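You operate a simulated robot arm through the tools that you are given. There is no shell and no other tool. Be economical: measure what you need, move in short steps, check, and stop when the job is done.

Carry out the task below with a simulated two-armed robot. There is one attempt and no reset: what you move stays moved.

TASK
Weigh about 150 g of oil into the white cup for the mixer bowl.
Fine: tare the empty cup; oil from the jug, jug back; tip the cup into the bowl, cup back, spill nothing. Set down upright: white cup, clear jug.
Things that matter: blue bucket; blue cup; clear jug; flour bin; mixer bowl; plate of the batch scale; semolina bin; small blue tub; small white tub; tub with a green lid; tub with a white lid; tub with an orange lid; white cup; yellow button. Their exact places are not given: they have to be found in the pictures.

The check looks at the end state, three seconds after you hand in, the way a careful person would. Anything else that was tipped, shoved, dropped, spilled or broken makes it a failure.

THE ROBOT
Two 7-joint arms with two-finger parallel grippers on one trunk, on a base that drives. Base frame: it is fixed to the floor where the robot stands at the start and does not move with it; the origin is under the middle of the robot, x ahead of it, y to its left, z up. Units: m, rad, N and s.
The left shoulder is at the start at [0.05, 0.187, 1.16], the right one opposite. With the tool pointing down near the work surface each hand reaches from about 0.1 to 0.36 m from the robot's upright axis, wherever it stands, measured 20 degrees to its own side. Places, roughly: flour bin [0.7, 0.6, 1]; mixer bowl [0.7, -1.2, 0.9]; plate of the batch scale [0.6, 0.8, 0.9]; semolina bin [0.7, 0.3, 1]; small blue tub [0.75, 1.25, 1]; tub with a green lid (14x14x10 cm) [0.7, 1.7, 0.9]; tub with a white lid (14x14x10 cm) [0.7, 1.8, 0.9]; tub with an orange lid (14x14x10 cm) [0.7, 1.5, 0.9]; yellow button [0.8, 0.8, 1]. Payload 3.43 kg a hand.
The tool frame of a hand sits at the grasp point between the pads (the TCP): z along the fingers, y along the line on which they close. The tips reach 0.03 m beyond it. Largest opening 0.094 m; finger width 0.028, thickness 0.01; the body of the gripper, 0.05 by 0.096 m, starts 0.055 m behind the TCP.
Orientation is that of the tool frame in the base frame, as a unit quaternion [x, y, z, w]. With the fingers straight down and closing along the base's y, the tool's x points along the base's -x, its y along +y and its z along -z.

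THE INTERFACE
- The arms move only by the tool servo_tool. It takes "left_series", "right_series" or both (then of equal length, played together; a hand with none holds still); each is a list that holds one entry, the list of rows, each a list of 7 numbers: the finger opening in m, from 0 to 0.094, then the shift along the tool's x, y, z in m, then the turn, a rotation vector about the tool's x, y, z in rad. In form: [[[hand, dx, dy, dz, wx, wy, wz], ...]]. A call has 1 to 10 rows; each row shifts and turns the commanded pose from where the row before left it, along the tool's axes as they then stand. Each row takes 0.2 s and may step no farther than 0.05 m and 0.15 rad from the row before; otherwise, or with a gripper value out of range, the whole call is refused. A pose out of reach is approached as far as the arm can. The call stops where the force on the tool passes 40 N (or 10 N more than at its start, if that is more) or the arm is blocked; 0.2 s more then pass. The fingers move at their own pace (about 0.153 m/s each) and stop on an object; they squeeze with about 27 N. The grip force told is the motor's: it shows also when the fingers shut on nothing. Time passes only in rows, and 0.2 s behind the last, so rows that do not move let the fingers close. It gives the time, the measured TCP pose, the force on the tool (base axes), the opening and the grip force at its end, in the units of the frame above (readings bear some noise), with the torque about the TCP (base axes, N m) and any sound that the robot's microphone picked up.
- Cameras (640 x 400 px; columns grow to the right, rows downward): "scene" is now at [0.1514, 0.0299, 1.3484]; the picture's right is [0.33, -0.94, 0.00], its down [-0.24, -0.09, -0.97] and it looks along [0.91, 0.32, -0.26] (base axes); focal length 214 px, centre (320, 200). "left" rides on the left gripper at [0.076, -0.014, -0.103] in its tool frame; the picture's right is [0.18, 0.98, 0.00], its down [-0.75, 0.14, -0.64] and it looks along [-0.63, 0.12, 0.77] (tool axes); focal length 243 px, centre (320, 200). "right" rides on the right gripper at [0.076, 0.014, -0.102] in its tool frame; the picture's right is [-0.18, 0.98, 0.00], its down [-0.75, -0.14, -0.64] and it looks along [-0.63, -0.12, 0.77] (tool axes); focal length 243 px, centre (320, 200).
- grab_frame(camera): a new picture of that camera. The clock stands still meanwhile.
- lift_body(by): slides the trunk up (or, below 0, down) by that many m; the arms and the scene camera ride with it, the base frame stays. It gives what a move gives, with no picture.
- drive_base(legs): drives the robot by 1 to 6 legs, each [ahead, left, turn to the left] in m, m and rad, along the robot's own axes; the way and the turn of a leg run together, so that a leg with both is an arc; at most 1.5 m and 3.142 rad a leg. The arms and the cameras ride along, it lands a little off, and it stops where it bumps. It gives what a move gives.
- turn_head(pan, tilt): turns the head with the scene camera to pan (to the left, within 1.396 rad either way) and tilt (down, from -0.506 to 1.204), counted from straight ahead of the robot. It gives what a move gives.
- probe_pixels(camera, pixels): for up to 12 pixels [column, row] of the newest picture of that camera ("zoom" is the newest enlarged one), the place [x, y, z] in the base frame of the surface seen there, good to about 0.003 m, but the place of the scene camera against the robot may be out by one fixed shift of up to 0.012 m in any direction. The clock stands still meanwhile.
- zoom(camera, box): a new picture of the part [left, top, right, bottom] of that camera's present view, enlarged. The clock stands still meanwhile.
- close_job(): hands the job in; it is judged then, once.

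Go step by step. Measure first, check grasps and placings, and put right what went wrong. The budget is 80 turns and 62 pictures, counting those below and the enlarged ones. Unless the task says otherwise, let go and move clear before handing in, and close with one line.

The tools are called as name(argument=value, ...) on one line, values as JSON. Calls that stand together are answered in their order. servo_tool: Moves the arms, as the interface text tells. Its arguments: {"type":"object","properties":{"left_series":{"type":"array","items":{"type":"array","items":{"type":"array","items":{"type":"number"}}}},"right_series":{"type":"array","items":{"type":"array","items":{"type":"array","items":{"type":"number"}}}}},"required":[]} The other tools are called the same way: lift_body (by) slides the trunk up or down; drive_base (legs) drives the base; turn_head (pan, tilt) turns the head that bears the scene camera; grab_frame (camera) takes a picture; probe_pixels (camera, pixels) gives the place of the surface under pixels of a picture; zoom (camera, box) takes an enlarged picture of a part of a camera's view; close_job () hands the job in.

At the start:

```text
t: 0.0
left_position: [0.2268, 0.2545, 1.3271]
left_ee_rot: [0.001, 1.0, 0.0, 0.0]
left_ft_force: [-0.2, 0.1, -0.5]
left_wrist_torque: [0.03, 0.02, 0.0]
left_width: 0.0939
left_grasp_force: 0.1
right_position: [0.2783, 0.016, 1.3256]
right_ee_rot: [0.0, 1.0, 0.001, 0.0]
right_ft_force: [-0.3, -0.4, -1.2]
right_wrist_torque: [-0.03, 0.01, -0.01]
right_width: 0.0939
right_grasp_force: 0.1
trunk travel left (down, up): [-0.375, 0.057]
robot x, y, heading: [-0.0003, -0.0046, -0.002]
head pan, tilt: [0.342, 0.264]
```

scene: 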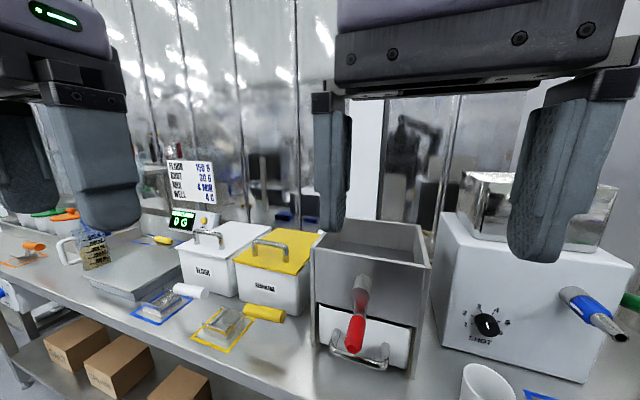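
right: 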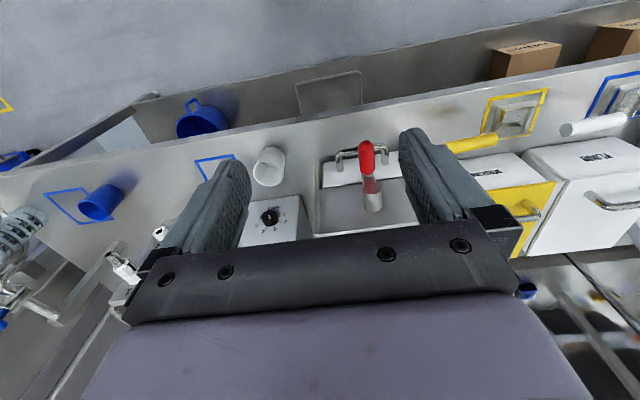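
left: 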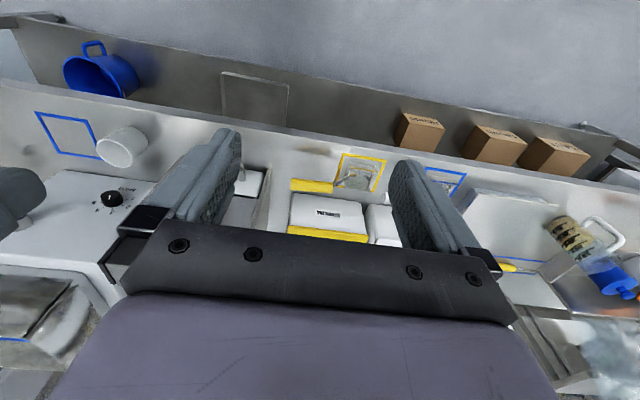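

The first pictures show the bench with a white cup near (490,385) in the scene view, and the scale with its display at left. I'll look left and right to find the jug and bowl.

turn_head(pan=0.95, tilt=0.45)

grab_frame(camera="scene")

turn_head(pan=-0.7, tilt=0.5)

grab_frame(camera="scene")

```text
t: 1.0
left_position: [0.2263, 0.2548, 1.3277]
left_ee_rot: [0.001, 1.0, 0.0, 0.0]
left_ft_force: [0.6, -0.4, 0.0]
left_wrist_torque: [0.02, 0.01, 0.0]
left_width: 0.0939
left_grasp_force: 0.0
right_position: [0.2816, 0.0168, 1.3246]
right_ee_rot: [0.015, 1.0, 0.005, 0.002]
right_ft_force: [44.0, 69.1, 10.3]
right_wrist_torque: [-6.85, 5.22, -6.93]
right_width: 0.094
right_grasp_force: 0.0
trunk travel left (down, up): [-0.375, 0.057]
robot x, y, heading: [0.0001, -0.0029, -0.004]
head pan, tilt: [0.949, 0.45]
```

```text
58 pictures are left
```

scene: 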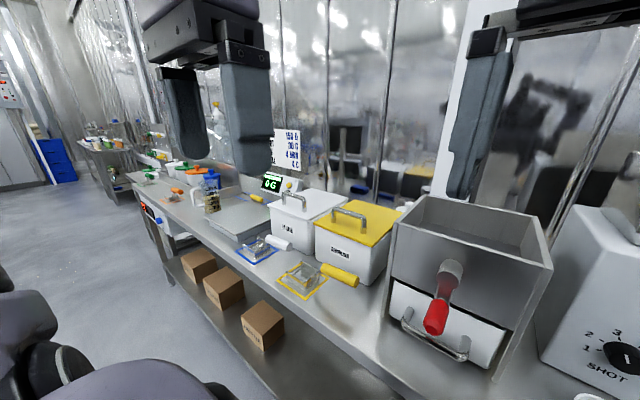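

```text
t: 2.7
left_position: [0.2266, 0.2555, 1.3268]
left_ee_rot: [0.001, 1.0, 0.0, 0.0]
left_ft_force: [-0.1, -1.1, 0.2]
left_wrist_torque: [-0.03, -0.02, 0.0]
left_width: 0.094
left_grasp_force: 0.0
right_position: [0.2812, 0.0139, 1.3291]
right_ee_rot: [0.002, 1.0, 0.006, -0.001]
right_ft_force: [22.2, -33.3, 31.7]
right_wrist_torque: [4.07, 4.76, 2.27]
right_width: 0.0939
right_grasp_force: 0.0
trunk travel left (down, up): [-0.375, 0.057]
robot x, y, heading: [-0.0029, 0.003, -0.002]
head pan, tilt: [-0.7, 0.499]
```

```text
57 pictures are left
```

scene: 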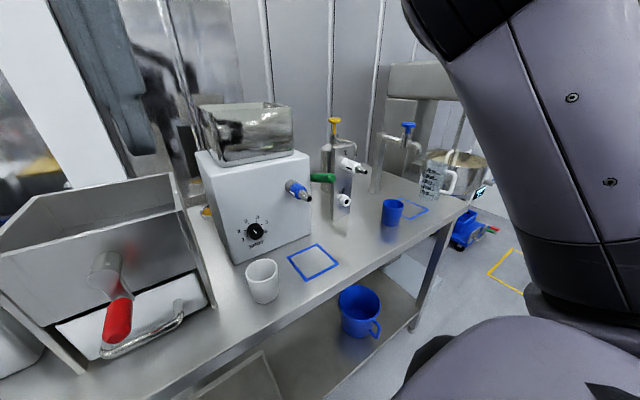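

The white cup is at (262,280), a clear jug with handle at (433,180) beside the mixer bowl at (455,165). The right arm felt a bump from the head, so I'll shift that hand a little and probe the places.

probe_pixels(camera="scene", pixels=[[262, 268], [262, 298], [250, 300], [315, 262], [393, 212], [432, 185], [428, 200], [448, 182], [455, 160], [345, 290], [470, 195], [200, 200]])

zoom(camera="scene", box=[360, 100, 520, 240])

zoom(camera="scene", box=[190, 90, 360, 320])

```text
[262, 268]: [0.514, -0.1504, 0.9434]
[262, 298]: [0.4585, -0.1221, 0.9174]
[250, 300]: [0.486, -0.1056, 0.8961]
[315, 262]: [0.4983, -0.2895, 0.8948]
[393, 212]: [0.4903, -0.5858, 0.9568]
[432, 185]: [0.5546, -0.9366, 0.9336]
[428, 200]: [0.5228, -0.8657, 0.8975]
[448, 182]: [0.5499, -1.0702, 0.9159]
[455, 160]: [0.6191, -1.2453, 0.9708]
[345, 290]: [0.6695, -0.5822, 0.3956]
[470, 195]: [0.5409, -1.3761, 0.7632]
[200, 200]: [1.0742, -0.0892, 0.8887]
```

```text
2.86 times, centred on (440, 170) of scene
```

zoom: 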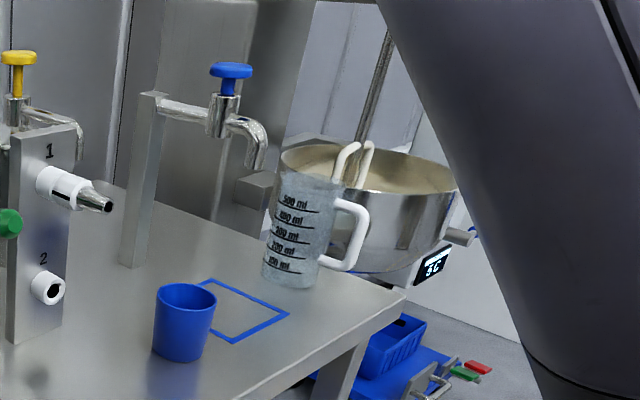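

```text
1.74 times, centred on (275, 205) of scene
```

zoom: 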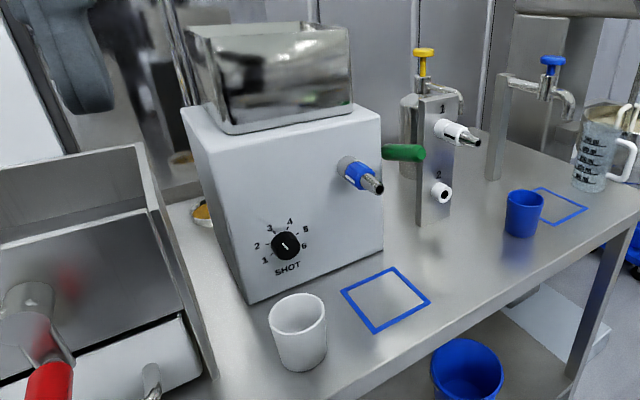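

The jug at zoom (295,235) stands next to the bowl; its contents are unclear, and there was another handled vessel by the scale. I'll clear the right hand from the head and look left more closely.

servo_tool(right_series=[[[0.09, 0, -0.04, 0, 0, 0, 0], [0.09, 0, -0.04, 0, 0, 0, 0], [0.09, 0, -0.04, 0, 0, 0, 0], [0.09, 0, -0.04, 0, 0, 0, 0], [0.09, 0, -0.04, 0, 0, 0, 0]]])

turn_head(pan=0.85, tilt=0.3)

zoom(camera="scene", box=[120, 110, 340, 250])

```text
t: 3.9
left_position: [0.2257, 0.2548, 1.3288]
left_ee_rot: [0.0, 1.0, -0.001, -0.001]
left_ft_force: [0.8, 0.0, 0.0]
left_wrist_torque: [-0.03, -0.02, -0.01]
left_width: 0.0941
left_grasp_force: 0.0
right_position: [0.2779, -0.1867, 1.3251]
right_ee_rot: [-0.001, 1.0, 0.001, 0.0]
right_ft_force: [-0.7, -0.1, -0.1]
right_wrist_torque: [-0.04, 0.01, -0.01]
right_width: 0.0901
right_grasp_force: 0.0
trunk travel left (down, up): [-0.375, 0.057]
robot x, y, heading: [-0.0018, 0.0013, -0.002]
head pan, tilt: [-0.7, 0.499]
```

```text
t: 5.5
left_position: [0.2259, 0.2563, 1.3278]
left_ee_rot: [0.001, 1.0, 0.001, 0.0]
left_ft_force: [0.4, 0.0, 0.1]
left_wrist_torque: [0.01, -0.04, -0.01]
left_width: 0.0942
left_grasp_force: 0.0
right_position: [0.2779, -0.1852, 1.3259]
right_ee_rot: [0.0, 1.0, 0.001, 0.0]
right_ft_force: [-0.2, 1.3, 0.0]
right_wrist_torque: [0.0, -0.01, 0.0]
right_width: 0.0898
right_grasp_force: 0.0
trunk travel left (down, up): [-0.375, 0.057]
robot x, y, heading: [0.0001, 0.0011, 0.001]
head pan, tilt: [0.85, 0.3]
```

```text
2.86 times, centred on (230, 180) of scene
```

zoom: 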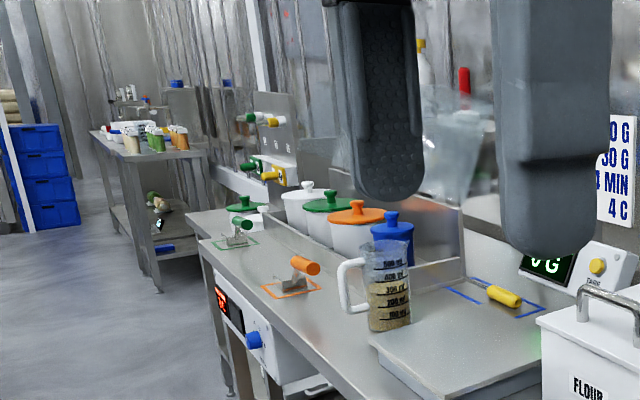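

The jug with oil stands beside the scale plate (zoom (390,290)), oil to about the 250–300 mark. Now I look down in front to measure cup and bench edge.

turn_head(pan=-0.25, tilt=0.75)

grab_frame(camera="scene")

```text
t: 6.9
left_position: [0.2264, 0.2555, 1.3276]
left_ee_rot: [0.001, 1.0, 0.0, 0.0]
left_ft_force: [-0.2, -0.4, -0.2]
left_wrist_torque: [0.0, 0.0, 0.01]
left_width: 0.0939
left_grasp_force: 0.0
right_position: [0.2775, -0.1849, 1.326]
right_ee_rot: [0.0, 1.0, 0.002, 0.0]
right_ft_force: [0.5, -0.2, -0.8]
right_wrist_torque: [-0.02, 0.04, 0.01]
right_width: 0.09
right_grasp_force: 0.1
trunk travel left (down, up): [-0.375, 0.057]
robot x, y, heading: [-0.0009, 0.0002, 0.006]
head pan, tilt: [-0.25, 0.75]
```

```text
53 pictures are left
```

scene: 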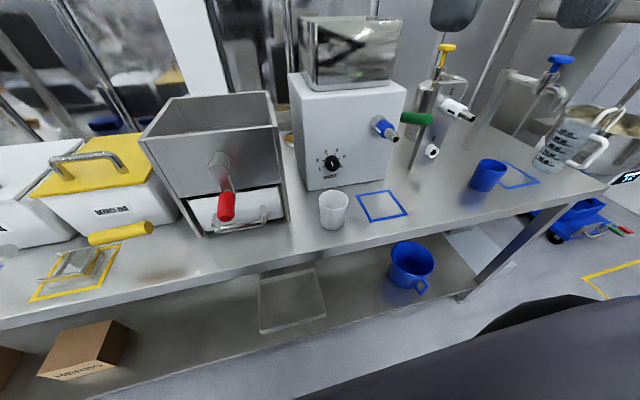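

Cup at (333,210), bench front edge around row 260 beneath it. I probe its rim, foot and the edges.

probe_pixels(camera="scene", pixels=[[320, 197], [347, 197], [333, 203], [333, 226], [334, 192], [333, 235], [335, 247], [335, 265], [150, 290], [270, 345], [450, 302], [410, 203]])

zoom(camera="scene", box=[285, 165, 425, 265])

```text
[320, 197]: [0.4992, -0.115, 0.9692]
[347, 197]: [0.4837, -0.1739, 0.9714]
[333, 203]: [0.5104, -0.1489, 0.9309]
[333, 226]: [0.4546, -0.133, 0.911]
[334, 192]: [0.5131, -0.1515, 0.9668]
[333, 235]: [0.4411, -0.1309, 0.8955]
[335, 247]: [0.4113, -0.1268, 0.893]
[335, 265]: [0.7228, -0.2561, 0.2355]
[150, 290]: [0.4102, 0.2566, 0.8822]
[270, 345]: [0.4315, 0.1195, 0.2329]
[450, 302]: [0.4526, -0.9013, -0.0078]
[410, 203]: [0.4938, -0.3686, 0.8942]
```

```text
4.00 times, centred on (355, 215) of scene
```

zoom: 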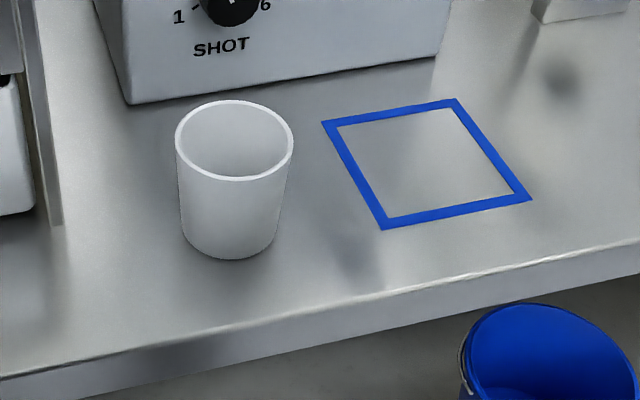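

Cup: centre about (0.485,-0.142), rim at z 0.97, bench at 0.893, bench front edge x≈0.41; about 65 mm wide, so graspable from the side. I'll drive slightly ahead and pitch the right hand to ~30° below horizontal.

drive_base(legs=[[0.1, 0, 0]])

servo_tool(right_series=[[[0.094, 0, 0, 0.02, 0, -0.15, 0], [0.094, 0, 0, 0.02, 0, -0.15, 0], [0.094, 0, 0, 0.0, 0, -0.15, 0], [0.094, 0, 0, 0, 0, -0.15, 0], [0.094, 0, 0, 0, 0, -0.15, 0], [0.094, 0, 0, 0, 0, -0.15, 0], [0.094, 0, 0, 0, 0, -0.15, 0]]])

```text
t: 8.0
left_position: [0.3277, 0.256, 1.3271]
left_ee_rot: [0.0, 1.0, 0.0, -0.001]
left_ft_force: [0.1, -0.2, 0.7]
left_wrist_torque: [0.0, 0.03, -0.02]
left_width: 0.0941
left_grasp_force: 0.1
right_position: [0.3803, -0.1854, 1.3246]
right_ee_rot: [0.0, 1.0, 0.001, 0.0]
right_ft_force: [-0.2, -0.7, 0.0]
right_wrist_torque: [-0.01, 0.06, 0.0]
right_width: 0.0898
right_grasp_force: 0.1
trunk travel left (down, up): [-0.375, 0.057]
robot x, y, heading: [0.0993, -0.0001, 0.004]
head pan, tilt: [-0.25, 0.75]
```

```text
t: 9.6
left_position: [0.3266, 0.2551, 1.327]
left_ee_rot: [0.0, 1.0, 0.001, 0.0]
left_ft_force: [-0.8, 0.4, -0.5]
left_wrist_torque: [0.01, 0.01, 0.0]
left_width: 0.0941
left_grasp_force: 0.0
right_position: [0.3815, -0.1862, 1.2856]
right_ee_rot: [0.001, 0.865, 0.001, 0.502]
right_ft_force: [-0.2, -0.8, 0.2]
right_wrist_torque: [0.01, -0.04, -0.01]
right_width: 0.094
right_grasp_force: 0.2
trunk travel left (down, up): [-0.375, 0.057]
robot x, y, heading: [0.1018, -0.0031, 0.002]
head pan, tilt: [-0.25, 0.75]
```

Right hand is pitched 30° below level. Now I go down to a pre-grasp before the cup.

servo_tool(right_series=[[[0.094, 0.0363, 0.0055, 0.0221, 0, 0, 0], [0.094, 0.0363, 0.0055, 0.0221, 0, 0, 0], [0.094, 0.0363, 0.0055, 0.0221, 0, 0, 0], [0.094, 0.0363, 0.0055, 0.0221, 0, 0, 0], [0.094, 0.0363, 0.0055, 0.0221, 0, 0, 0], [0.094, 0.0363, 0.0055, 0.0221, 0, 0, 0], [0.094, 0.0363, 0.0055, 0.0221, 0, 0, 0], [0.094, 0.0363, 0.0055, 0.0221, 0, 0, 0]]])

grab_frame(camera="right")

grab_frame(camera="scene")

```text
t: 9.9
left_position: [0.3262, 0.2545, 1.3269]
left_ee_rot: [0.0, 1.0, 0.0, 0.0]
left_ft_force: [-0.3, -0.6, -0.5]
left_wrist_torque: [-0.01, -0.03, -0.01]
left_width: 0.0941
left_grasp_force: 0.1
right_position: [0.3819, -0.1846, 1.2794]
right_ee_rot: [0.003, 0.865, 0.005, 0.502]
right_ft_force: [-1.6, -11.4, 18.0]
right_wrist_torque: [-0.08, 2.75, 1.78]
right_width: 0.0941
right_grasp_force: 0.3
right hand out of reach, approached as far as the arm can: row 1
trunk travel left (down, up): [-0.375, 0.057]
robot x, y, heading: [0.1016, -0.0009, 0.006]
head pan, tilt: [-0.25, 0.75]
stopped in row 1 (right hand): the force on the tool passed its limit at 123 N (the readings are from after the stop); the commanded pose is now the measured one
```

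```text
51 pictures are left
```

right: 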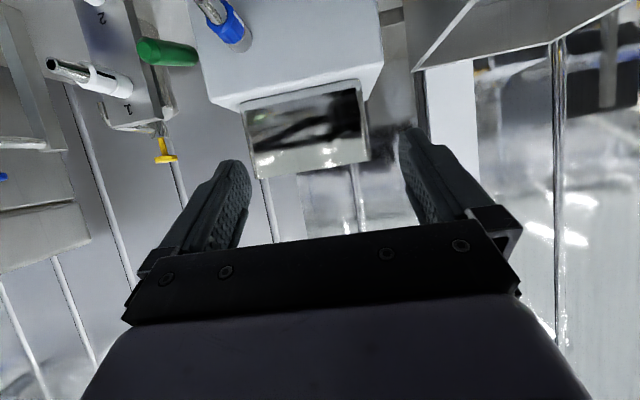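

```text
50 pictures are left
```

scene: 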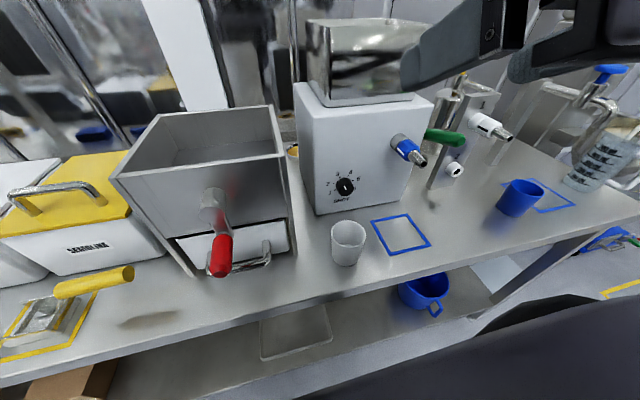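

The move was stopped: the arm is folded too tightly against its own shoulder. I'll drive back 0.1 and extend the hand forward before lowering.

drive_base(legs=[[-0.12, 0, 0]])

servo_tool(right_series=[[[0.094, -0.01, 0, 0.026, 0, 0, 0], [0.094, -0.015, 0, 0.026, 0, 0, 0], [0.094, -0.015, 0, 0.026, 0, 0, 0], [0.094, -0.015, 0, 0.026, 0, 0, 0]]])

```text
t: 11.2
left_position: [0.2179, 0.254, 1.3275]
left_ee_rot: [0.001, 1.0, -0.001, -0.001]
left_ft_force: [0.4, -0.8, -0.5]
left_wrist_torque: [0.01, 0.01, 0.01]
left_width: 0.0938
left_grasp_force: 0.0
right_position: [0.2717, -0.1865, 1.281]
right_ee_rot: [0.005, 0.865, 0.005, 0.502]
right_ft_force: [0.0, -2.2, 2.1]
right_wrist_torque: [0.01, 0.3, 0.24]
right_width: 0.0939
right_grasp_force: 0.1
trunk travel left (down, up): [-0.375, 0.057]
robot x, y, heading: [-0.0026, 0.0009, -0.004]
head pan, tilt: [-0.25, 0.75]
stopped in leg 1: the force on the tool passed its limit at 41 N (the readings are from after the stop); the commanded pose is now the measured one
```

```text
t: 12.2
left_position: [0.219, 0.2556, 1.3275]
left_ee_rot: [0.0, 1.0, 0.0, -0.001]
left_ft_force: [0.4, -0.8, 1.0]
left_wrist_torque: [-0.01, 0.04, -0.02]
left_width: 0.0938
left_grasp_force: 0.0
right_position: [0.3902, -0.1865, 1.2758]
right_ee_rot: [0.005, 0.865, 0.004, 0.501]
right_ft_force: [-0.6, -0.2, 0.4]
right_wrist_torque: [0.01, -0.01, 0.0]
right_width: 0.094
right_grasp_force: 0.1
trunk travel left (down, up): [-0.375, 0.057]
robot x, y, heading: [-0.0074, -0.0013, -0.008]
head pan, tilt: [-0.25, 0.75]
```

The arm is free now at (0.39,-0.187,1.276). Descending half way.

servo_tool(right_series=[[[0.094, 0.036, 0.0055, 0.0205, 0, 0, 0], [0.094, 0.036, 0.0055, 0.0205, 0, 0, 0], [0.094, 0.036, 0.0055, 0.0205, 0, 0, 0], [0.094, 0.036, 0.0055, 0.0205, 0, 0, 0]]])

servo_tool(right_series=[[[0.094, 0.036, 0.0055, 0.0205, 0, 0, 0], [0.094, 0.036, 0.0055, 0.0205, 0, 0, 0], [0.094, 0.036, 0.0055, 0.0205, 0, 0, 0], [0.094, 0.03, 0.0055, 0.016, 0, 0, 0]]])

grab_frame(camera="right")

grab_frame(camera="scene")

```text
t: 13.2
left_position: [0.2195, 0.255, 1.3275]
left_ee_rot: [0.0, 1.0, -0.001, -0.001]
left_ft_force: [-0.2, 0.5, -0.2]
left_wrist_torque: [-0.02, -0.01, -0.01]
left_width: 0.0942
left_grasp_force: 0.0
right_position: [0.4017, -0.1593, 1.1112]
right_ee_rot: [0.006, 0.865, 0.005, 0.502]
right_ft_force: [0.2, -0.6, 0.3]
right_wrist_torque: [0.01, 0.0, 0.02]
right_width: 0.0942
right_grasp_force: 0.0
right hand out of reach, approached as far as the arm can: row 4
trunk travel left (down, up): [-0.375, 0.057]
robot x, y, heading: [-0.0103, -0.0001, -0.004]
head pan, tilt: [-0.25, 0.75]
```

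```text
t: 14.2
left_position: [0.2184, 0.256, 1.328]
left_ee_rot: [0.001, 1.0, -0.002, -0.001]
left_ft_force: [0.1, -0.2, -0.4]
left_wrist_torque: [0.02, 0.03, 0.0]
left_width: 0.094
left_grasp_force: 0.0
right_position: [0.4037, -0.1357, 0.9575]
right_ee_rot: [0.006, 0.864, 0.004, 0.503]
right_ft_force: [0.4, 0.4, -0.2]
right_wrist_torque: [0.0, -0.01, 0.02]
right_width: 0.0941
right_grasp_force: 0.0
right hand out of reach, approached as far as the arm can: row 1
trunk travel left (down, up): [-0.375, 0.057]
robot x, y, heading: [-0.0127, -0.0025, 0.002]
head pan, tilt: [-0.25, 0.75]
```

```text
49 pictures are left
```

right: 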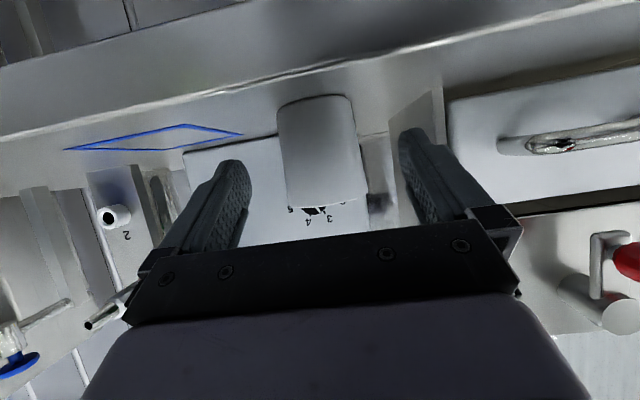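

```text
48 pictures are left
```

scene: 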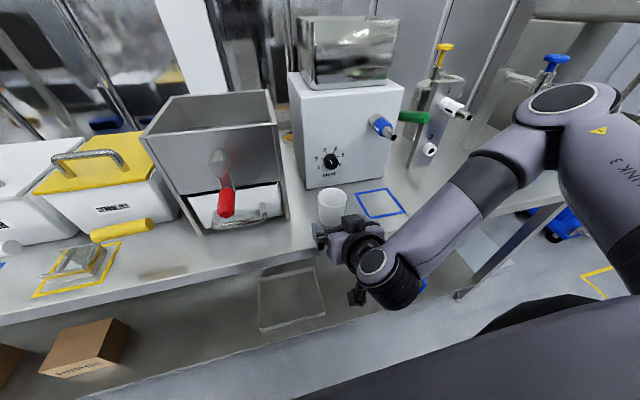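

The cup sits between the fingers in the wrist view (columns 277–362). I probe it there for exact lateral centring.

probe_pixels(camera="right", pixels=[[282, 140], [316, 140], [353, 140], [318, 105], [320, 190], [285, 185], [358, 185]])

```text
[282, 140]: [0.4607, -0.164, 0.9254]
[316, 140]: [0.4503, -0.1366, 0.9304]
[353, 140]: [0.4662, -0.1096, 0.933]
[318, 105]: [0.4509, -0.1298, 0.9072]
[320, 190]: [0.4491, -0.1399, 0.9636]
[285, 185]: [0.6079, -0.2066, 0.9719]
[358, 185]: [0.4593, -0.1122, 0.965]
```

The cup's near wall is at x 0.450, centre y −0.1375, lined up with the hand. Advance 7 cm, then close.

servo_tool(right_series=[[[0.094, -0.0048, -0.0005, 0.0249, 0, 0, 0], [0.094, -0.0048, -0.0005, 0.0249, 0, 0, 0], [0.094, -0.0048, -0.0005, 0.0249, 0, 0, 0], [0.094, 0, 0, 0, 0, 0, 0], [0.05, 0, 0, 0, 0, 0, 0], [0.05, 0, 0, 0, 0, 0, 0], [0.05, 0, 0, 0, 0, 0, 0]]])

grab_frame(camera="right")

```text
t: 15.8
left_position: [0.2183, 0.2545, 1.3275]
left_ee_rot: [0.0, 1.0, -0.001, 0.0]
left_ft_force: [-0.9, -0.4, 0.2]
left_wrist_torque: [0.03, -0.02, 0.01]
left_width: 0.094
left_grasp_force: 0.0
right_position: [0.474, -0.1347, 0.9293]
right_ee_rot: [0.006, 0.865, 0.003, 0.502]
right_ft_force: [1.0, 0.4, -0.5]
right_wrist_torque: [-0.02, -0.01, 0.02]
right_width: 0.067
right_grasp_force: 26.6
trunk travel left (down, up): [-0.375, 0.057]
robot x, y, heading: [-0.0082, 0.0014, -0.004]
head pan, tilt: [-0.25, 0.75]
```

```text
47 pictures are left
```

right: 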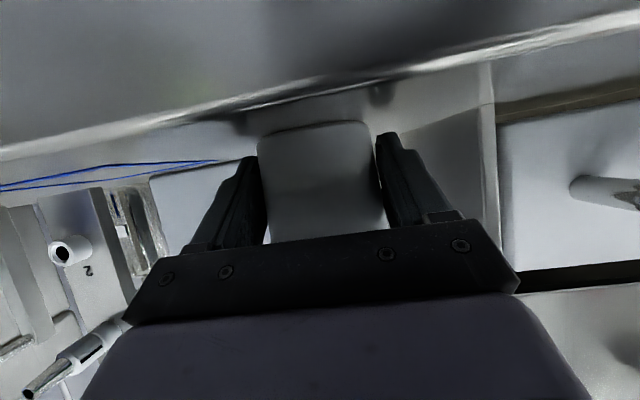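

The cup is held (width 0.067, 26.6 N). Lift it and back away from the bench.

servo_tool(right_series=[[[0.05, -0.03, 0, -0.017, 0, 0, 0], [0.05, -0.03, 0, -0.017, 0, 0, 0], [0.05, -0.03, 0, -0.017, 0, 0, 0], [0.05, -0.03, 0, -0.017, 0, 0, 0], [0.05, -0.03, 0, -0.017, 0, 0, 0]]])

drive_base(legs=[[-0.15, 0, 0], [0, 0.85, 0]])

turn_head(pan=0.0, tilt=0.45)

grab_frame(camera="scene")

```text
t: 17.0
left_position: [0.2181, 0.2556, 1.3273]
left_ee_rot: [0.0, 1.0, 0.001, -0.001]
left_ft_force: [-1.0, -0.4, 0.1]
left_wrist_torque: [0.01, -0.02, 0.02]
left_width: 0.094
left_grasp_force: 0.0
right_position: [0.4731, -0.1388, 1.1025]
right_ee_rot: [0.005, 0.865, 0.004, 0.502]
right_ft_force: [-0.1, -0.2, -0.8]
right_wrist_torque: [-0.02, 0.0, -0.02]
right_width: 0.067
right_grasp_force: 26.8
trunk travel left (down, up): [-0.375, 0.057]
robot x, y, heading: [-0.0073, -0.0002, 0.004]
head pan, tilt: [-0.25, 0.75]
```

```text
t: 25.7
left_position: [0.0704, 1.1002, 1.3275]
left_ee_rot: [0.0, 1.0, 0.0, 0.0]
left_ft_force: [0.3, 0.5, -0.2]
left_wrist_torque: [0.04, 0.01, 0.03]
left_width: 0.0941
left_grasp_force: 0.0
right_position: [0.3253, 0.7062, 1.1034]
right_ee_rot: [0.005, 0.865, 0.005, 0.502]
right_ft_force: [-1.0, 0.3, -0.5]
right_wrist_torque: [0.02, 0.03, -0.01]
right_width: 0.067
right_grasp_force: 27.4
trunk travel left (down, up): [-0.375, 0.057]
robot x, y, heading: [-0.1553, 0.8448, -0.001]
head pan, tilt: [-0.25, 0.75]
```

```text
t: 26.5
left_position: [0.0691, 1.1003, 1.3276]
left_ee_rot: [0.001, 1.0, 0.0, -0.001]
left_ft_force: [-0.4, 0.1, -0.3]
left_wrist_torque: [0.01, -0.04, 0.0]
left_width: 0.094
left_grasp_force: 0.1
right_position: [0.3241, 0.7071, 1.1021]
right_ee_rot: [0.006, 0.864, 0.004, 0.503]
right_ft_force: [-0.6, 0.3, -1.3]
right_wrist_torque: [-0.01, 0.02, 0.01]
right_width: 0.067
right_grasp_force: 26.8
trunk travel left (down, up): [-0.375, 0.057]
robot x, y, heading: [-0.1575, 0.8474, 0.001]
head pan, tilt: [0.0, 0.45]
```

```text
46 pictures are left
```

scene: 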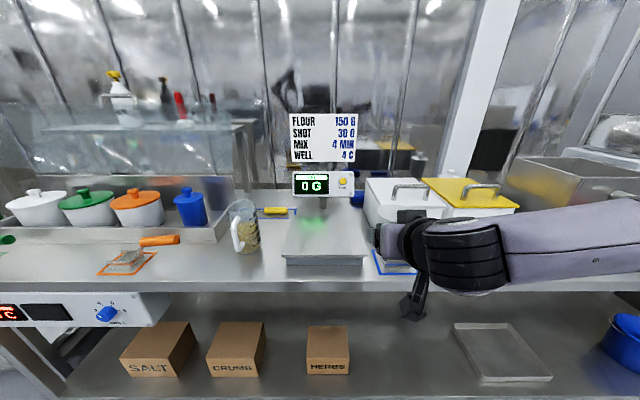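

The scale plate lies at (325,240), the jug at (247,228) left of it, the tare button yellow at (344,181). Probe and zoom.

probe_pixels(camera="scene", pixels=[[286, 252], [364, 252], [325, 256], [325, 232], [343, 181], [239, 204], [257, 204], [248, 248], [236, 235], [248, 225], [200, 260], [298, 222]])

zoom(camera="scene", box=[210, 150, 370, 280])

```text
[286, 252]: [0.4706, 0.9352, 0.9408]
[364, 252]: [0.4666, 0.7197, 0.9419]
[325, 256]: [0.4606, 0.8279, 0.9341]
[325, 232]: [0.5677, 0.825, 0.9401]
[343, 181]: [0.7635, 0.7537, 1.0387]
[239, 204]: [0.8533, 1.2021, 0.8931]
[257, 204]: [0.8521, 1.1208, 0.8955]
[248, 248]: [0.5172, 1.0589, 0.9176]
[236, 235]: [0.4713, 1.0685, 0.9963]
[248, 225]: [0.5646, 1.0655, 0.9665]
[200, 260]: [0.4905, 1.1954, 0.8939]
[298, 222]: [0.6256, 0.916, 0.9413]
```

```text
3.08 times, centred on (290, 215) of scene
```

zoom: 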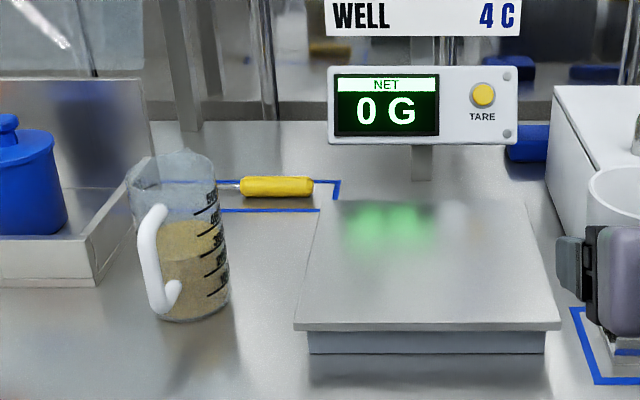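

The jug's handle points at the robot, spout away; the oil is around 350 ml; plate top z≈0.941 spanning y 0.72–0.935. First I place the cup on the plate: drive so the right hand is over it.

drive_base(legs=[[0, 0.12, 0], [0.24, 0, 0]])

turn_head(pan=-0.2, tilt=0.6)

grab_frame(camera="scene")

```text
t: 29.6
left_position: [0.3092, 1.2196, 1.3267]
left_ee_rot: [-0.002, 1.0, -0.001, -0.001]
left_ft_force: [1.8, 1.0, 0.4]
left_wrist_torque: [-0.01, 0.04, 0.0]
left_width: 0.0938
left_grasp_force: 0.1
right_position: [0.5645, 0.8268, 1.1024]
right_ee_rot: [0.003, 0.865, 0.005, 0.502]
right_ft_force: [-1.0, 0.3, -0.5]
right_wrist_torque: [0.02, 0.02, 0.0]
right_width: 0.0669
right_grasp_force: 27.1
trunk travel left (down, up): [-0.375, 0.057]
robot x, y, heading: [0.0824, 0.9633, 0.005]
head pan, tilt: [0.0, 0.45]
```

```text
t: 30.3
left_position: [0.3086, 1.2202, 1.3272]
left_ee_rot: [-0.002, 1.0, 0.0, 0.001]
left_ft_force: [0.4, 0.1, 0.6]
left_wrist_torque: [0.02, 0.0, -0.01]
left_width: 0.0941
left_grasp_force: 0.1
right_position: [0.5656, 0.8271, 1.1034]
right_ee_rot: [0.003, 0.865, 0.006, 0.502]
right_ft_force: [-0.5, -0.1, 0.0]
right_wrist_torque: [0.03, 0.03, 0.02]
right_width: 0.067
right_grasp_force: 26.8
trunk travel left (down, up): [-0.375, 0.057]
robot x, y, heading: [0.0845, 0.9651, 0.004]
head pan, tilt: [-0.201, 0.6]
```

```text
44 pictures are left
```

scene: 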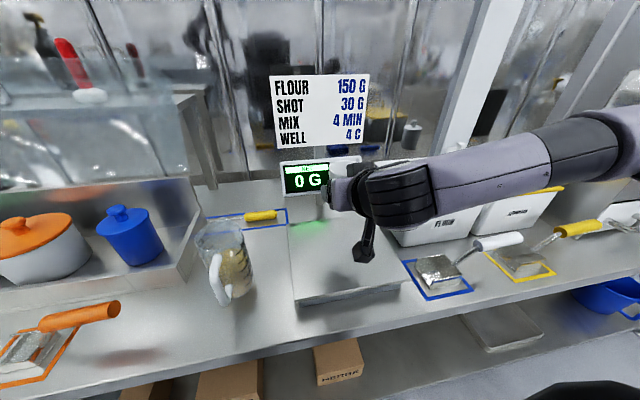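

The cup is above the plate (TCP 0.566,0.827). Lower it to just above the plate, then touch down gently.

servo_tool(right_series=[[[0.05, 0.0228, 0, 0.0187, 0, 0, 0], [0.05, 0.0228, 0, 0.0187, 0, 0, 0], [0.05, 0.0228, 0, 0.0187, 0, 0, 0], [0.05, 0.0228, 0, 0.0187, 0, 0, 0]]])

servo_tool(right_series=[[[0.05, 0.0026, 0, 0.0015, 0, 0, 0], [0.05, 0.0026, 0, 0.0015, 0, 0, 0], [0.05, 0, 0, 0, 0, 0, 0]]])

grab_frame(camera="scene")

```text
t: 31.3
left_position: [0.3082, 1.22, 1.3278]
left_ee_rot: [-0.002, 1.0, 0.0, 0.0]
left_ft_force: [0.0, -0.6, -0.2]
left_wrist_torque: [0.0, 0.01, 0.02]
left_width: 0.0939
left_grasp_force: 0.1
right_position: [0.5834, 0.8284, 0.9869]
right_ee_rot: [0.004, 0.865, 0.005, 0.502]
right_ft_force: [-1.2, -0.1, -0.2]
right_wrist_torque: [0.01, 0.02, -0.02]
right_width: 0.0673
right_grasp_force: 27.5
trunk travel left (down, up): [-0.375, 0.057]
robot x, y, heading: [0.0836, 0.9642, 0.004]
head pan, tilt: [-0.201, 0.6]
```

```text
t: 32.1
left_position: [0.3086, 1.2201, 1.3277]
left_ee_rot: [-0.001, 1.0, -0.001, 0.0]
left_ft_force: [0.5, -0.6, -1.0]
left_wrist_torque: [-0.03, -0.01, -0.02]
left_width: 0.094
left_grasp_force: 0.1
right_position: [0.5843, 0.8285, 0.981]
right_ee_rot: [0.002, 0.865, 0.005, 0.503]
right_ft_force: [-0.1, -0.7, -0.5]
right_wrist_torque: [-0.04, -0.01, -0.02]
right_width: 0.0672
right_grasp_force: 27.1
trunk travel left (down, up): [-0.375, 0.057]
robot x, y, heading: [0.0795, 0.9589, 0.001]
head pan, tilt: [-0.201, 0.6]
```

```text
43 pictures are left
```

scene: 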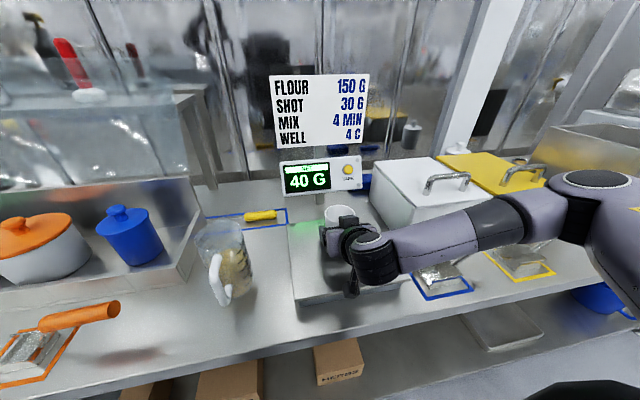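

The scale reads 40 g with the cup touching. Lower 2 mm more, release, and retreat straight back, then rise.

servo_tool(right_series=[[[0.05, 0.0017, 0, 0.001, 0, 0, 0], [0.094, 0, 0, 0, 0, 0, 0], [0.094, 0, 0, 0, 0, 0, 0], [0.094, 0.0149, 0, -0.0261, 0, 0, 0], [0.094, 0.0149, 0, -0.0261, 0, 0, 0], [0.094, 0.0149, 0, -0.0261, 0, 0, 0], [0.094, 0.0149, 0, -0.0261, 0, 0, 0], [0.0, -0.0261, -0.01, -0.0149, 0, 0, 0], [0.0, -0.0261, -0.02, -0.0149, 0, 0, 0], [0.0, -0.0261, -0.02, -0.0149, 0, 0, 0]]])

zoom(camera="scene", box=[190, 140, 390, 310])

```text
t: 34.3
left_position: [0.3075, 1.22, 1.3275]
left_ee_rot: [-0.002, 1.0, 0.0, -0.001]
left_ft_force: [0.3, 0.8, 0.7]
left_wrist_torque: [-0.03, 0.01, 0.01]
left_width: 0.0938
left_grasp_force: 0.1
right_position: [0.5016, 0.7981, 1.0583]
right_ee_rot: [0.003, 0.865, 0.005, 0.502]
right_ft_force: [0.3, -1.0, -1.4]
right_wrist_torque: [-0.03, 0.01, 0.0]
right_width: 0.0
right_grasp_force: 27.0
right hand out of reach, approached as far as the arm can: row 8, 9, 10
trunk travel left (down, up): [-0.375, 0.057]
robot x, y, heading: [0.0812, 0.9644, 0.003]
head pan, tilt: [-0.201, 0.6]
```

```text
2.35 times, centred on (290, 225) of scene
```

zoom: 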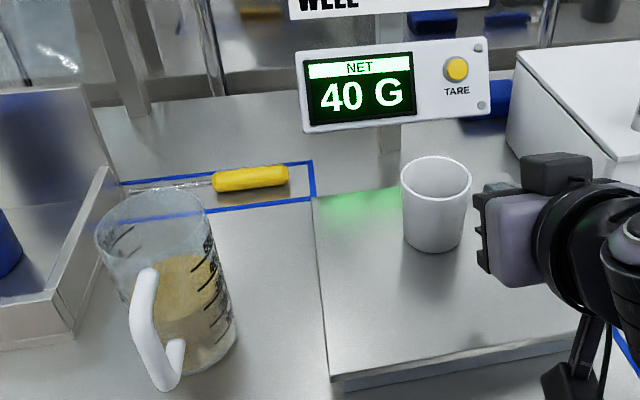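

Cup stands on the plate reading 40 g. I probe button, cup rim and jug from this view.

probe_pixels(camera="zoom", pixels=[[456, 69], [405, 178], [468, 178], [437, 215], [437, 248], [150, 290], [172, 372], [190, 290], [232, 330], [142, 272], [210, 370], [205, 215]])

servo_tool(right_series=[[[0.0, -0.005, -0.025, 0.0087, 0, 0, 0], [0.0, -0.005, -0.025, 0.0087, 0, 0, 0], [0.0, -0.024, 0, 0.02, 0, 0, 0], [0.0, -0.02, 0, 0.025, 0, 0, 0], [0.0, -0.0149, 0, 0.0261, 0, 0, 0]]])

```text
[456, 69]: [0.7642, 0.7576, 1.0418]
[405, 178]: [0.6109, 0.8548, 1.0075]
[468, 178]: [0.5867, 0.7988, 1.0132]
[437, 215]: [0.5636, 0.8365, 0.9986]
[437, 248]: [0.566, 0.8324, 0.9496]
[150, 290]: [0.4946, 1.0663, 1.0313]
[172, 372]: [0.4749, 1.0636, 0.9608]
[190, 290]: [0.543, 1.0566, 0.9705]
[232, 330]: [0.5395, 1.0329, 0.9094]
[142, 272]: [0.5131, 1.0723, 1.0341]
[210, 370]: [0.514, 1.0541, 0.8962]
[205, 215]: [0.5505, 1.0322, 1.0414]
```

```text
t: 35.5
left_position: [0.3084, 1.2206, 1.3275]
left_ee_rot: [-0.001, 1.0, 0.0, -0.001]
left_ft_force: [0.0, -0.2, -0.9]
left_wrist_torque: [0.02, -0.02, -0.02]
left_width: 0.0942
left_grasp_force: 0.0
right_position: [0.614, 0.7485, 1.0754]
right_ee_rot: [0.004, 0.865, 0.004, 0.501]
right_ft_force: [0.2, 0.0, 0.0]
right_wrist_torque: [0.0, 0.0, 0.02]
right_width: 0.0
right_grasp_force: 27.0
trunk travel left (down, up): [-0.375, 0.057]
robot x, y, heading: [0.0858, 0.9631, 0.0]
head pan, tilt: [-0.201, 0.6]
```

Button at (0.764,0.757,1.041). Move closed fingers to just before it.

servo_tool(right_series=[[[0.0, -0.0114, 0.002, 0.0322, 0, 0, 0], [0.0, -0.0114, 0.002, 0.0322, 0, 0, 0], [0.0, -0.0114, 0.001, 0.0322, 0, 0, 0]]])

zoom(camera="scene", box=[270, 130, 410, 260])

```text
t: 36.3
left_position: [0.3089, 1.22, 1.3272]
left_ee_rot: [-0.002, 1.0, 0.0, -0.001]
left_ft_force: [0.0, 0.3, -0.1]
left_wrist_torque: [-0.01, 0.04, 0.03]
left_width: 0.0939
left_grasp_force: 0.0
right_position: [0.7141, 0.7561, 1.058]
right_ee_rot: [0.003, 0.865, 0.005, 0.502]
right_ft_force: [0.1, -0.4, 0.6]
right_wrist_torque: [-0.01, 0.02, 0.01]
right_width: 0.0001
right_grasp_force: 27.3
trunk travel left (down, up): [-0.375, 0.057]
robot x, y, heading: [0.0822, 0.9626, -0.002]
head pan, tilt: [-0.201, 0.6]
```

```text
3.08 times, centred on (340, 195) of scene
```

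zoom: 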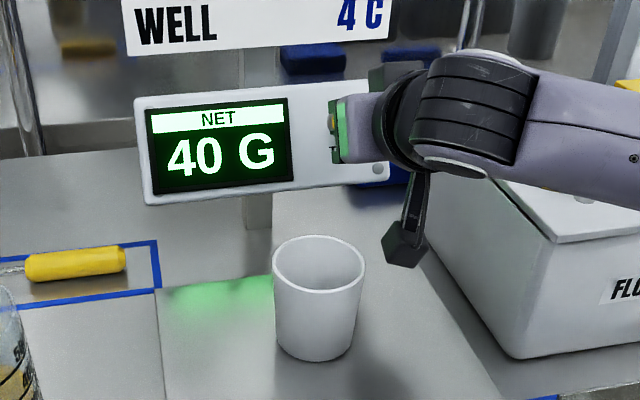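

The fingertips are in front of the tare button. Push ahead slowly and watch force.

servo_tool(right_series=[[[0.0, -0.0035, 0, 0.0061, 0, 0, 0], [0.0, -0.0035, 0, 0.0061, 0, 0, 0], [0.0, -0.003, 0, 0.0052, 0, 0, 0], [0.0, -0.002, 0, 0.0035, 0, 0, 0], [0.0, -0.002, 0, 0.0035, 0, 0, 0]]])

zoom(camera="scene", box=[270, 130, 410, 260])

```text
t: 37.5
left_position: [0.3054, 1.2203, 1.3293]
left_ee_rot: [-0.002, 1.0, 0.0, 0.002]
left_ft_force: [-0.4, 0.2, 0.5]
left_wrist_torque: [-0.01, -0.06, 0.03]
left_width: 0.0939
left_grasp_force: 0.2
right_position: [0.7394, 0.7565, 1.0567]
right_ee_rot: [0.003, 0.866, 0.006, 0.5]
right_ft_force: [-26.6, -1.3, -3.4]
right_wrist_torque: [-0.02, 0.13, -0.03]
right_width: 0.0
right_grasp_force: 27.2
trunk travel left (down, up): [-0.375, 0.057]
robot x, y, heading: [0.0842, 0.9656, 0.001]
head pan, tilt: [-0.201, 0.6]
heard: click
```

```text
3.08 times, centred on (340, 195) of scene
```

zoom: 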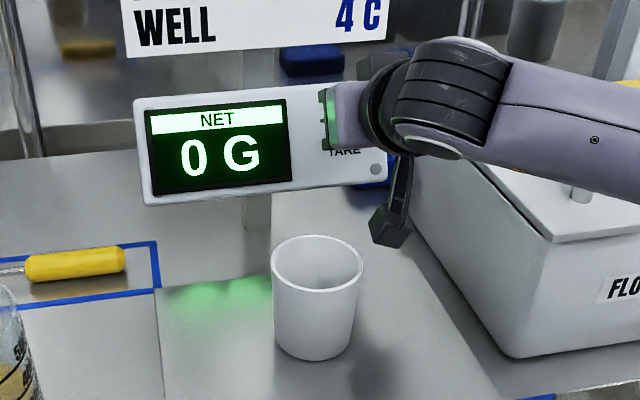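

Display reads 0 G after a click: tared. Retreat the right hand up and back.

servo_tool(right_series=[[[0.0, 0.0149, 0, -0.0261, 0, 0, 0], [0.0, 0.0149, 0, -0.0261, 0, 0, 0], [0.0, 0.006, 0, -0.04, 0, 0, 0], [0.0, 0, 0, -0.04, 0, 0, 0], [0.0, -0.005, 0, -0.04, 0, 0, 0], [0.0, -0.025, 0, -0.02, 0, 0, 0], [0.0, -0.025, 0, -0.02, 0, 0, 0]]])

drive_base(legs=[[-0.14, 0, 0], [0, -0.03, 0]])

servo_tool(left_series=[[[0.094, -0.03, 0, 0.01, 0, -0.15, 0], [0.094, -0.03, 0, 0.01, 0, -0.15, 0], [0.094, -0.03, 0, 0.01, 0, -0.15, 0], [0.094, -0.02, 0, 0.01, 0, -0.15, 0], [0.094, -0.0, 0, 0.03, 0, -0.15, 0], [0.094, 0, 0, 0.03, 0, -0.15, 0], [0.094, 0, 0, 0.03, 0, -0.15, 0], [0.094, 0, 0, 0.03, 0, -0.15, 0]]])

```text
t: 39.1
left_position: [0.3078, 1.2201, 1.3276]
left_ee_rot: [-0.002, 1.0, 0.0, 0.0]
left_ft_force: [0.3, -0.5, -0.4]
left_wrist_torque: [0.01, -0.02, 0.01]
left_width: 0.0939
left_grasp_force: 0.0
right_position: [0.5678, 0.7542, 1.1791]
right_ee_rot: [0.002, 0.865, 0.006, 0.502]
right_ft_force: [-0.3, 0.5, -0.1]
right_wrist_torque: [0.01, -0.01, 0.03]
right_width: 0.0
right_grasp_force: 26.8
trunk travel left (down, up): [-0.375, 0.057]
robot x, y, heading: [0.0852, 0.9628, 0.006]
head pan, tilt: [-0.201, 0.6]
```

```text
t: 41.0
left_position: [0.1671, 1.1897, 1.3271]
left_ee_rot: [-0.003, 1.0, 0.0, 0.0]
left_ft_force: [0.0, -0.9, 0.3]
left_wrist_torque: [0.01, 0.03, 0.0]
left_width: 0.0942
left_grasp_force: 0.0
right_position: [0.4292, 0.7244, 1.1791]
right_ee_rot: [0.002, 0.864, 0.006, 0.503]
right_ft_force: [-0.1, -0.2, -0.1]
right_wrist_torque: [0.05, 0.04, 0.05]
right_width: 0.0
right_grasp_force: 26.9
trunk travel left (down, up): [-0.375, 0.057]
robot x, y, heading: [-0.0546, 0.9334, 0.007]
head pan, tilt: [-0.201, 0.6]
```

```text
t: 42.8
left_position: [0.371, 1.1909, 1.2283]
left_ee_rot: [-0.003, 0.826, 0.0, 0.564]
left_ft_force: [-0.3, 0.4, -0.3]
left_wrist_torque: [0.01, -0.02, 0.0]
left_width: 0.0939
left_grasp_force: 0.1
right_position: [0.4294, 0.7233, 1.1791]
right_ee_rot: [0.002, 0.865, 0.006, 0.502]
right_ft_force: [-0.3, -0.4, 0.1]
right_wrist_torque: [-0.01, 0.02, 0.0]
right_width: 0.0002
right_grasp_force: 27.2
trunk travel left (down, up): [-0.375, 0.057]
robot x, y, heading: [-0.0591, 0.9406, 0.002]
head pan, tilt: [-0.201, 0.6]
```

Left hand is now 21° below level at (0.371,1.191,1.228). Lower to before the jug's handle.

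servo_tool(left_series=[[[0.094, 0.0337, -0.0208, 0.0183, 0, 0, 0], [0.094, 0.0337, -0.0208, 0.0183, 0, 0, 0], [0.094, 0.0337, -0.0208, 0.0183, 0, 0, 0], [0.094, 0.0337, -0.0208, 0.0183, 0, 0, 0], [0.094, 0.0337, -0.0208, 0.0183, 0, 0, 0], [0.094, 0.0337, -0.0208, 0.0183, 0, 0, 0]]])

grab_frame(camera="left")

turn_head(pan=0.25, tilt=0.6)

grab_frame(camera="scene")

```text
t: 44.2
left_position: [0.3975, 1.0931, 1.0272]
left_ee_rot: [-0.002, 0.825, 0.0, 0.565]
left_ft_force: [0.0, -0.4, 0.3]
left_wrist_torque: [0.02, 0.02, 0.03]
left_width: 0.0938
left_grasp_force: 0.1
left hand out of reach, approached as far as the arm can: row 6
right_position: [0.4289, 0.7236, 1.1788]
right_ee_rot: [0.002, 0.865, 0.006, 0.502]
right_ft_force: [-0.6, 0.4, 0.1]
right_wrist_torque: [0.04, 0.01, 0.01]
right_width: 0.0001
right_grasp_force: 26.9
trunk travel left (down, up): [-0.375, 0.057]
robot x, y, heading: [-0.0593, 0.9296, 0.007]
head pan, tilt: [-0.201, 0.6]
```

```text
39 pictures are left
```

left: 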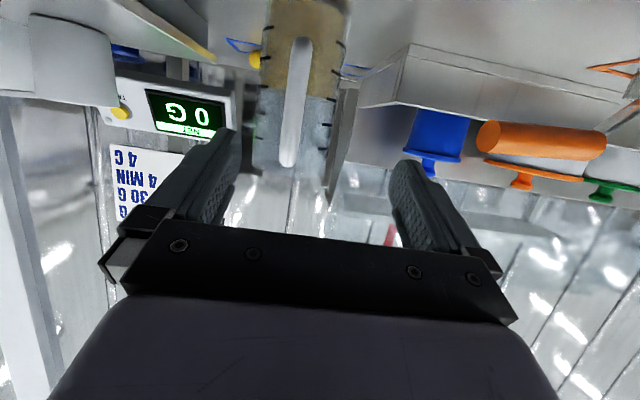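

```text
t: 45.1
left_position: [0.3981, 1.0944, 1.0265]
left_ee_rot: [-0.002, 0.825, 0.001, 0.565]
left_ft_force: [-0.2, -0.3, -0.6]
left_wrist_torque: [0.01, 0.02, 0.02]
left_width: 0.0941
left_grasp_force: 0.2
right_position: [0.4279, 0.7228, 1.1786]
right_ee_rot: [0.002, 0.864, 0.006, 0.503]
right_ft_force: [0.2, 0.2, 0.3]
right_wrist_torque: [0.03, -0.04, 0.01]
right_width: 0.0
right_grasp_force: 27.0
trunk travel left (down, up): [-0.375, 0.057]
robot x, y, heading: [-0.057, 0.9328, 0.008]
head pan, tilt: [0.25, 0.6]
```

```text
38 pictures are left
```

scene: 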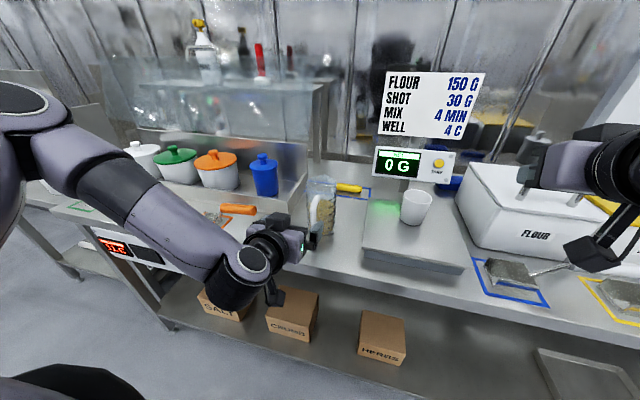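

The wrist camera sees the handle dead on (column ≈297, rows 40–165) over the jug body. Probe those.

probe_pixels(camera="left", pixels=[[300, 45], [297, 75], [294, 105], [291, 135], [288, 160], [283, 105], [306, 105], [262, 60], [345, 60], [258, 140], [325, 140], [265, 10]])

zoom(camera="left", box=[220, 0, 380, 200])

```text
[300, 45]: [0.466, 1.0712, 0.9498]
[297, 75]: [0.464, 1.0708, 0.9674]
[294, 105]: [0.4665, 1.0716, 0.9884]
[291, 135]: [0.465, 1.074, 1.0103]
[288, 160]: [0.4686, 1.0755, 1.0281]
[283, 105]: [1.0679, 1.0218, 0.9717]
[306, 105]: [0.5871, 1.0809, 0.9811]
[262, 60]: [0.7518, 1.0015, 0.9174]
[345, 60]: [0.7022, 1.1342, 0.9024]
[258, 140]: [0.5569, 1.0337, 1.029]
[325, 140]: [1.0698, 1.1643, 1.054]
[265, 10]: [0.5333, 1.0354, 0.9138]
```

```text
2.00 times, centred on (300, 100) of left
```

zoom: 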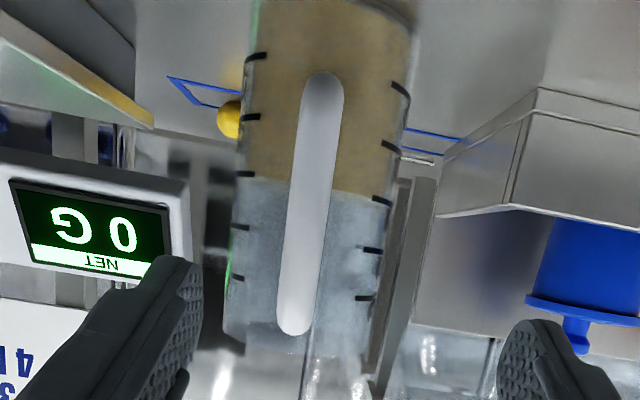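

Handle bar: front face x≈0.466, y≈1.073, z 0.945–1.03, about 11 mm wide. Advance to straddle it at z≈0.99 and close.

servo_tool(left_series=[[[0.094, 0.0015, -0.0054, 0.0199, 0, 0, 0], [0.094, 0.0015, -0.0054, 0.0199, 0, 0, 0], [0.094, 0.0015, -0.0054, 0.0199, 0, 0, 0], [0.094, 0.0015, -0.0054, 0.0199, 0, 0, 0], [0.094, 0, 0, 0, 0, 0, 0]]])

zoom(camera="left", box=[200, 0, 440, 240])

```text
t: 46.3
left_position: [0.4666, 1.1063, 1.0187]
left_ee_rot: [-0.002, 0.827, 0.002, 0.563]
left_ft_force: [0.8, -0.5, -1.0]
left_wrist_torque: [-0.01, -0.02, 0.0]
left_width: 0.0941
left_grasp_force: 0.0
left hand out of reach, approached as far as the arm can: row 1, 2, 3, 4
right_position: [0.4284, 0.7227, 1.1797]
right_ee_rot: [0.003, 0.865, 0.005, 0.503]
right_ft_force: [0.5, -0.5, 0.2]
right_wrist_torque: [-0.01, -0.01, 0.02]
right_width: 0.0002
right_grasp_force: 26.7
trunk travel left (down, up): [-0.375, 0.057]
robot x, y, heading: [-0.0567, 0.935, 0.003]
head pan, tilt: [0.25, 0.6]
```

```text
1.67 times, centred on (320, 120) of left
```

zoom: 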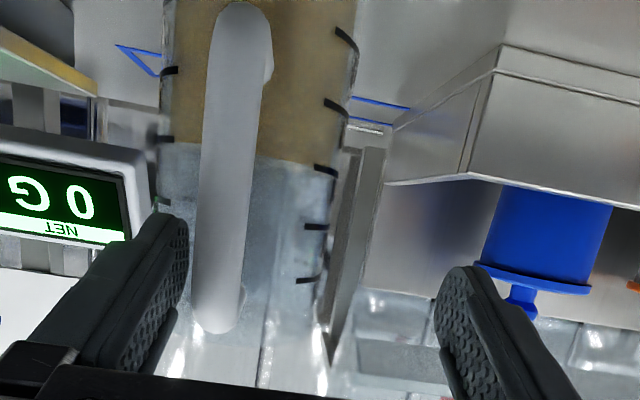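

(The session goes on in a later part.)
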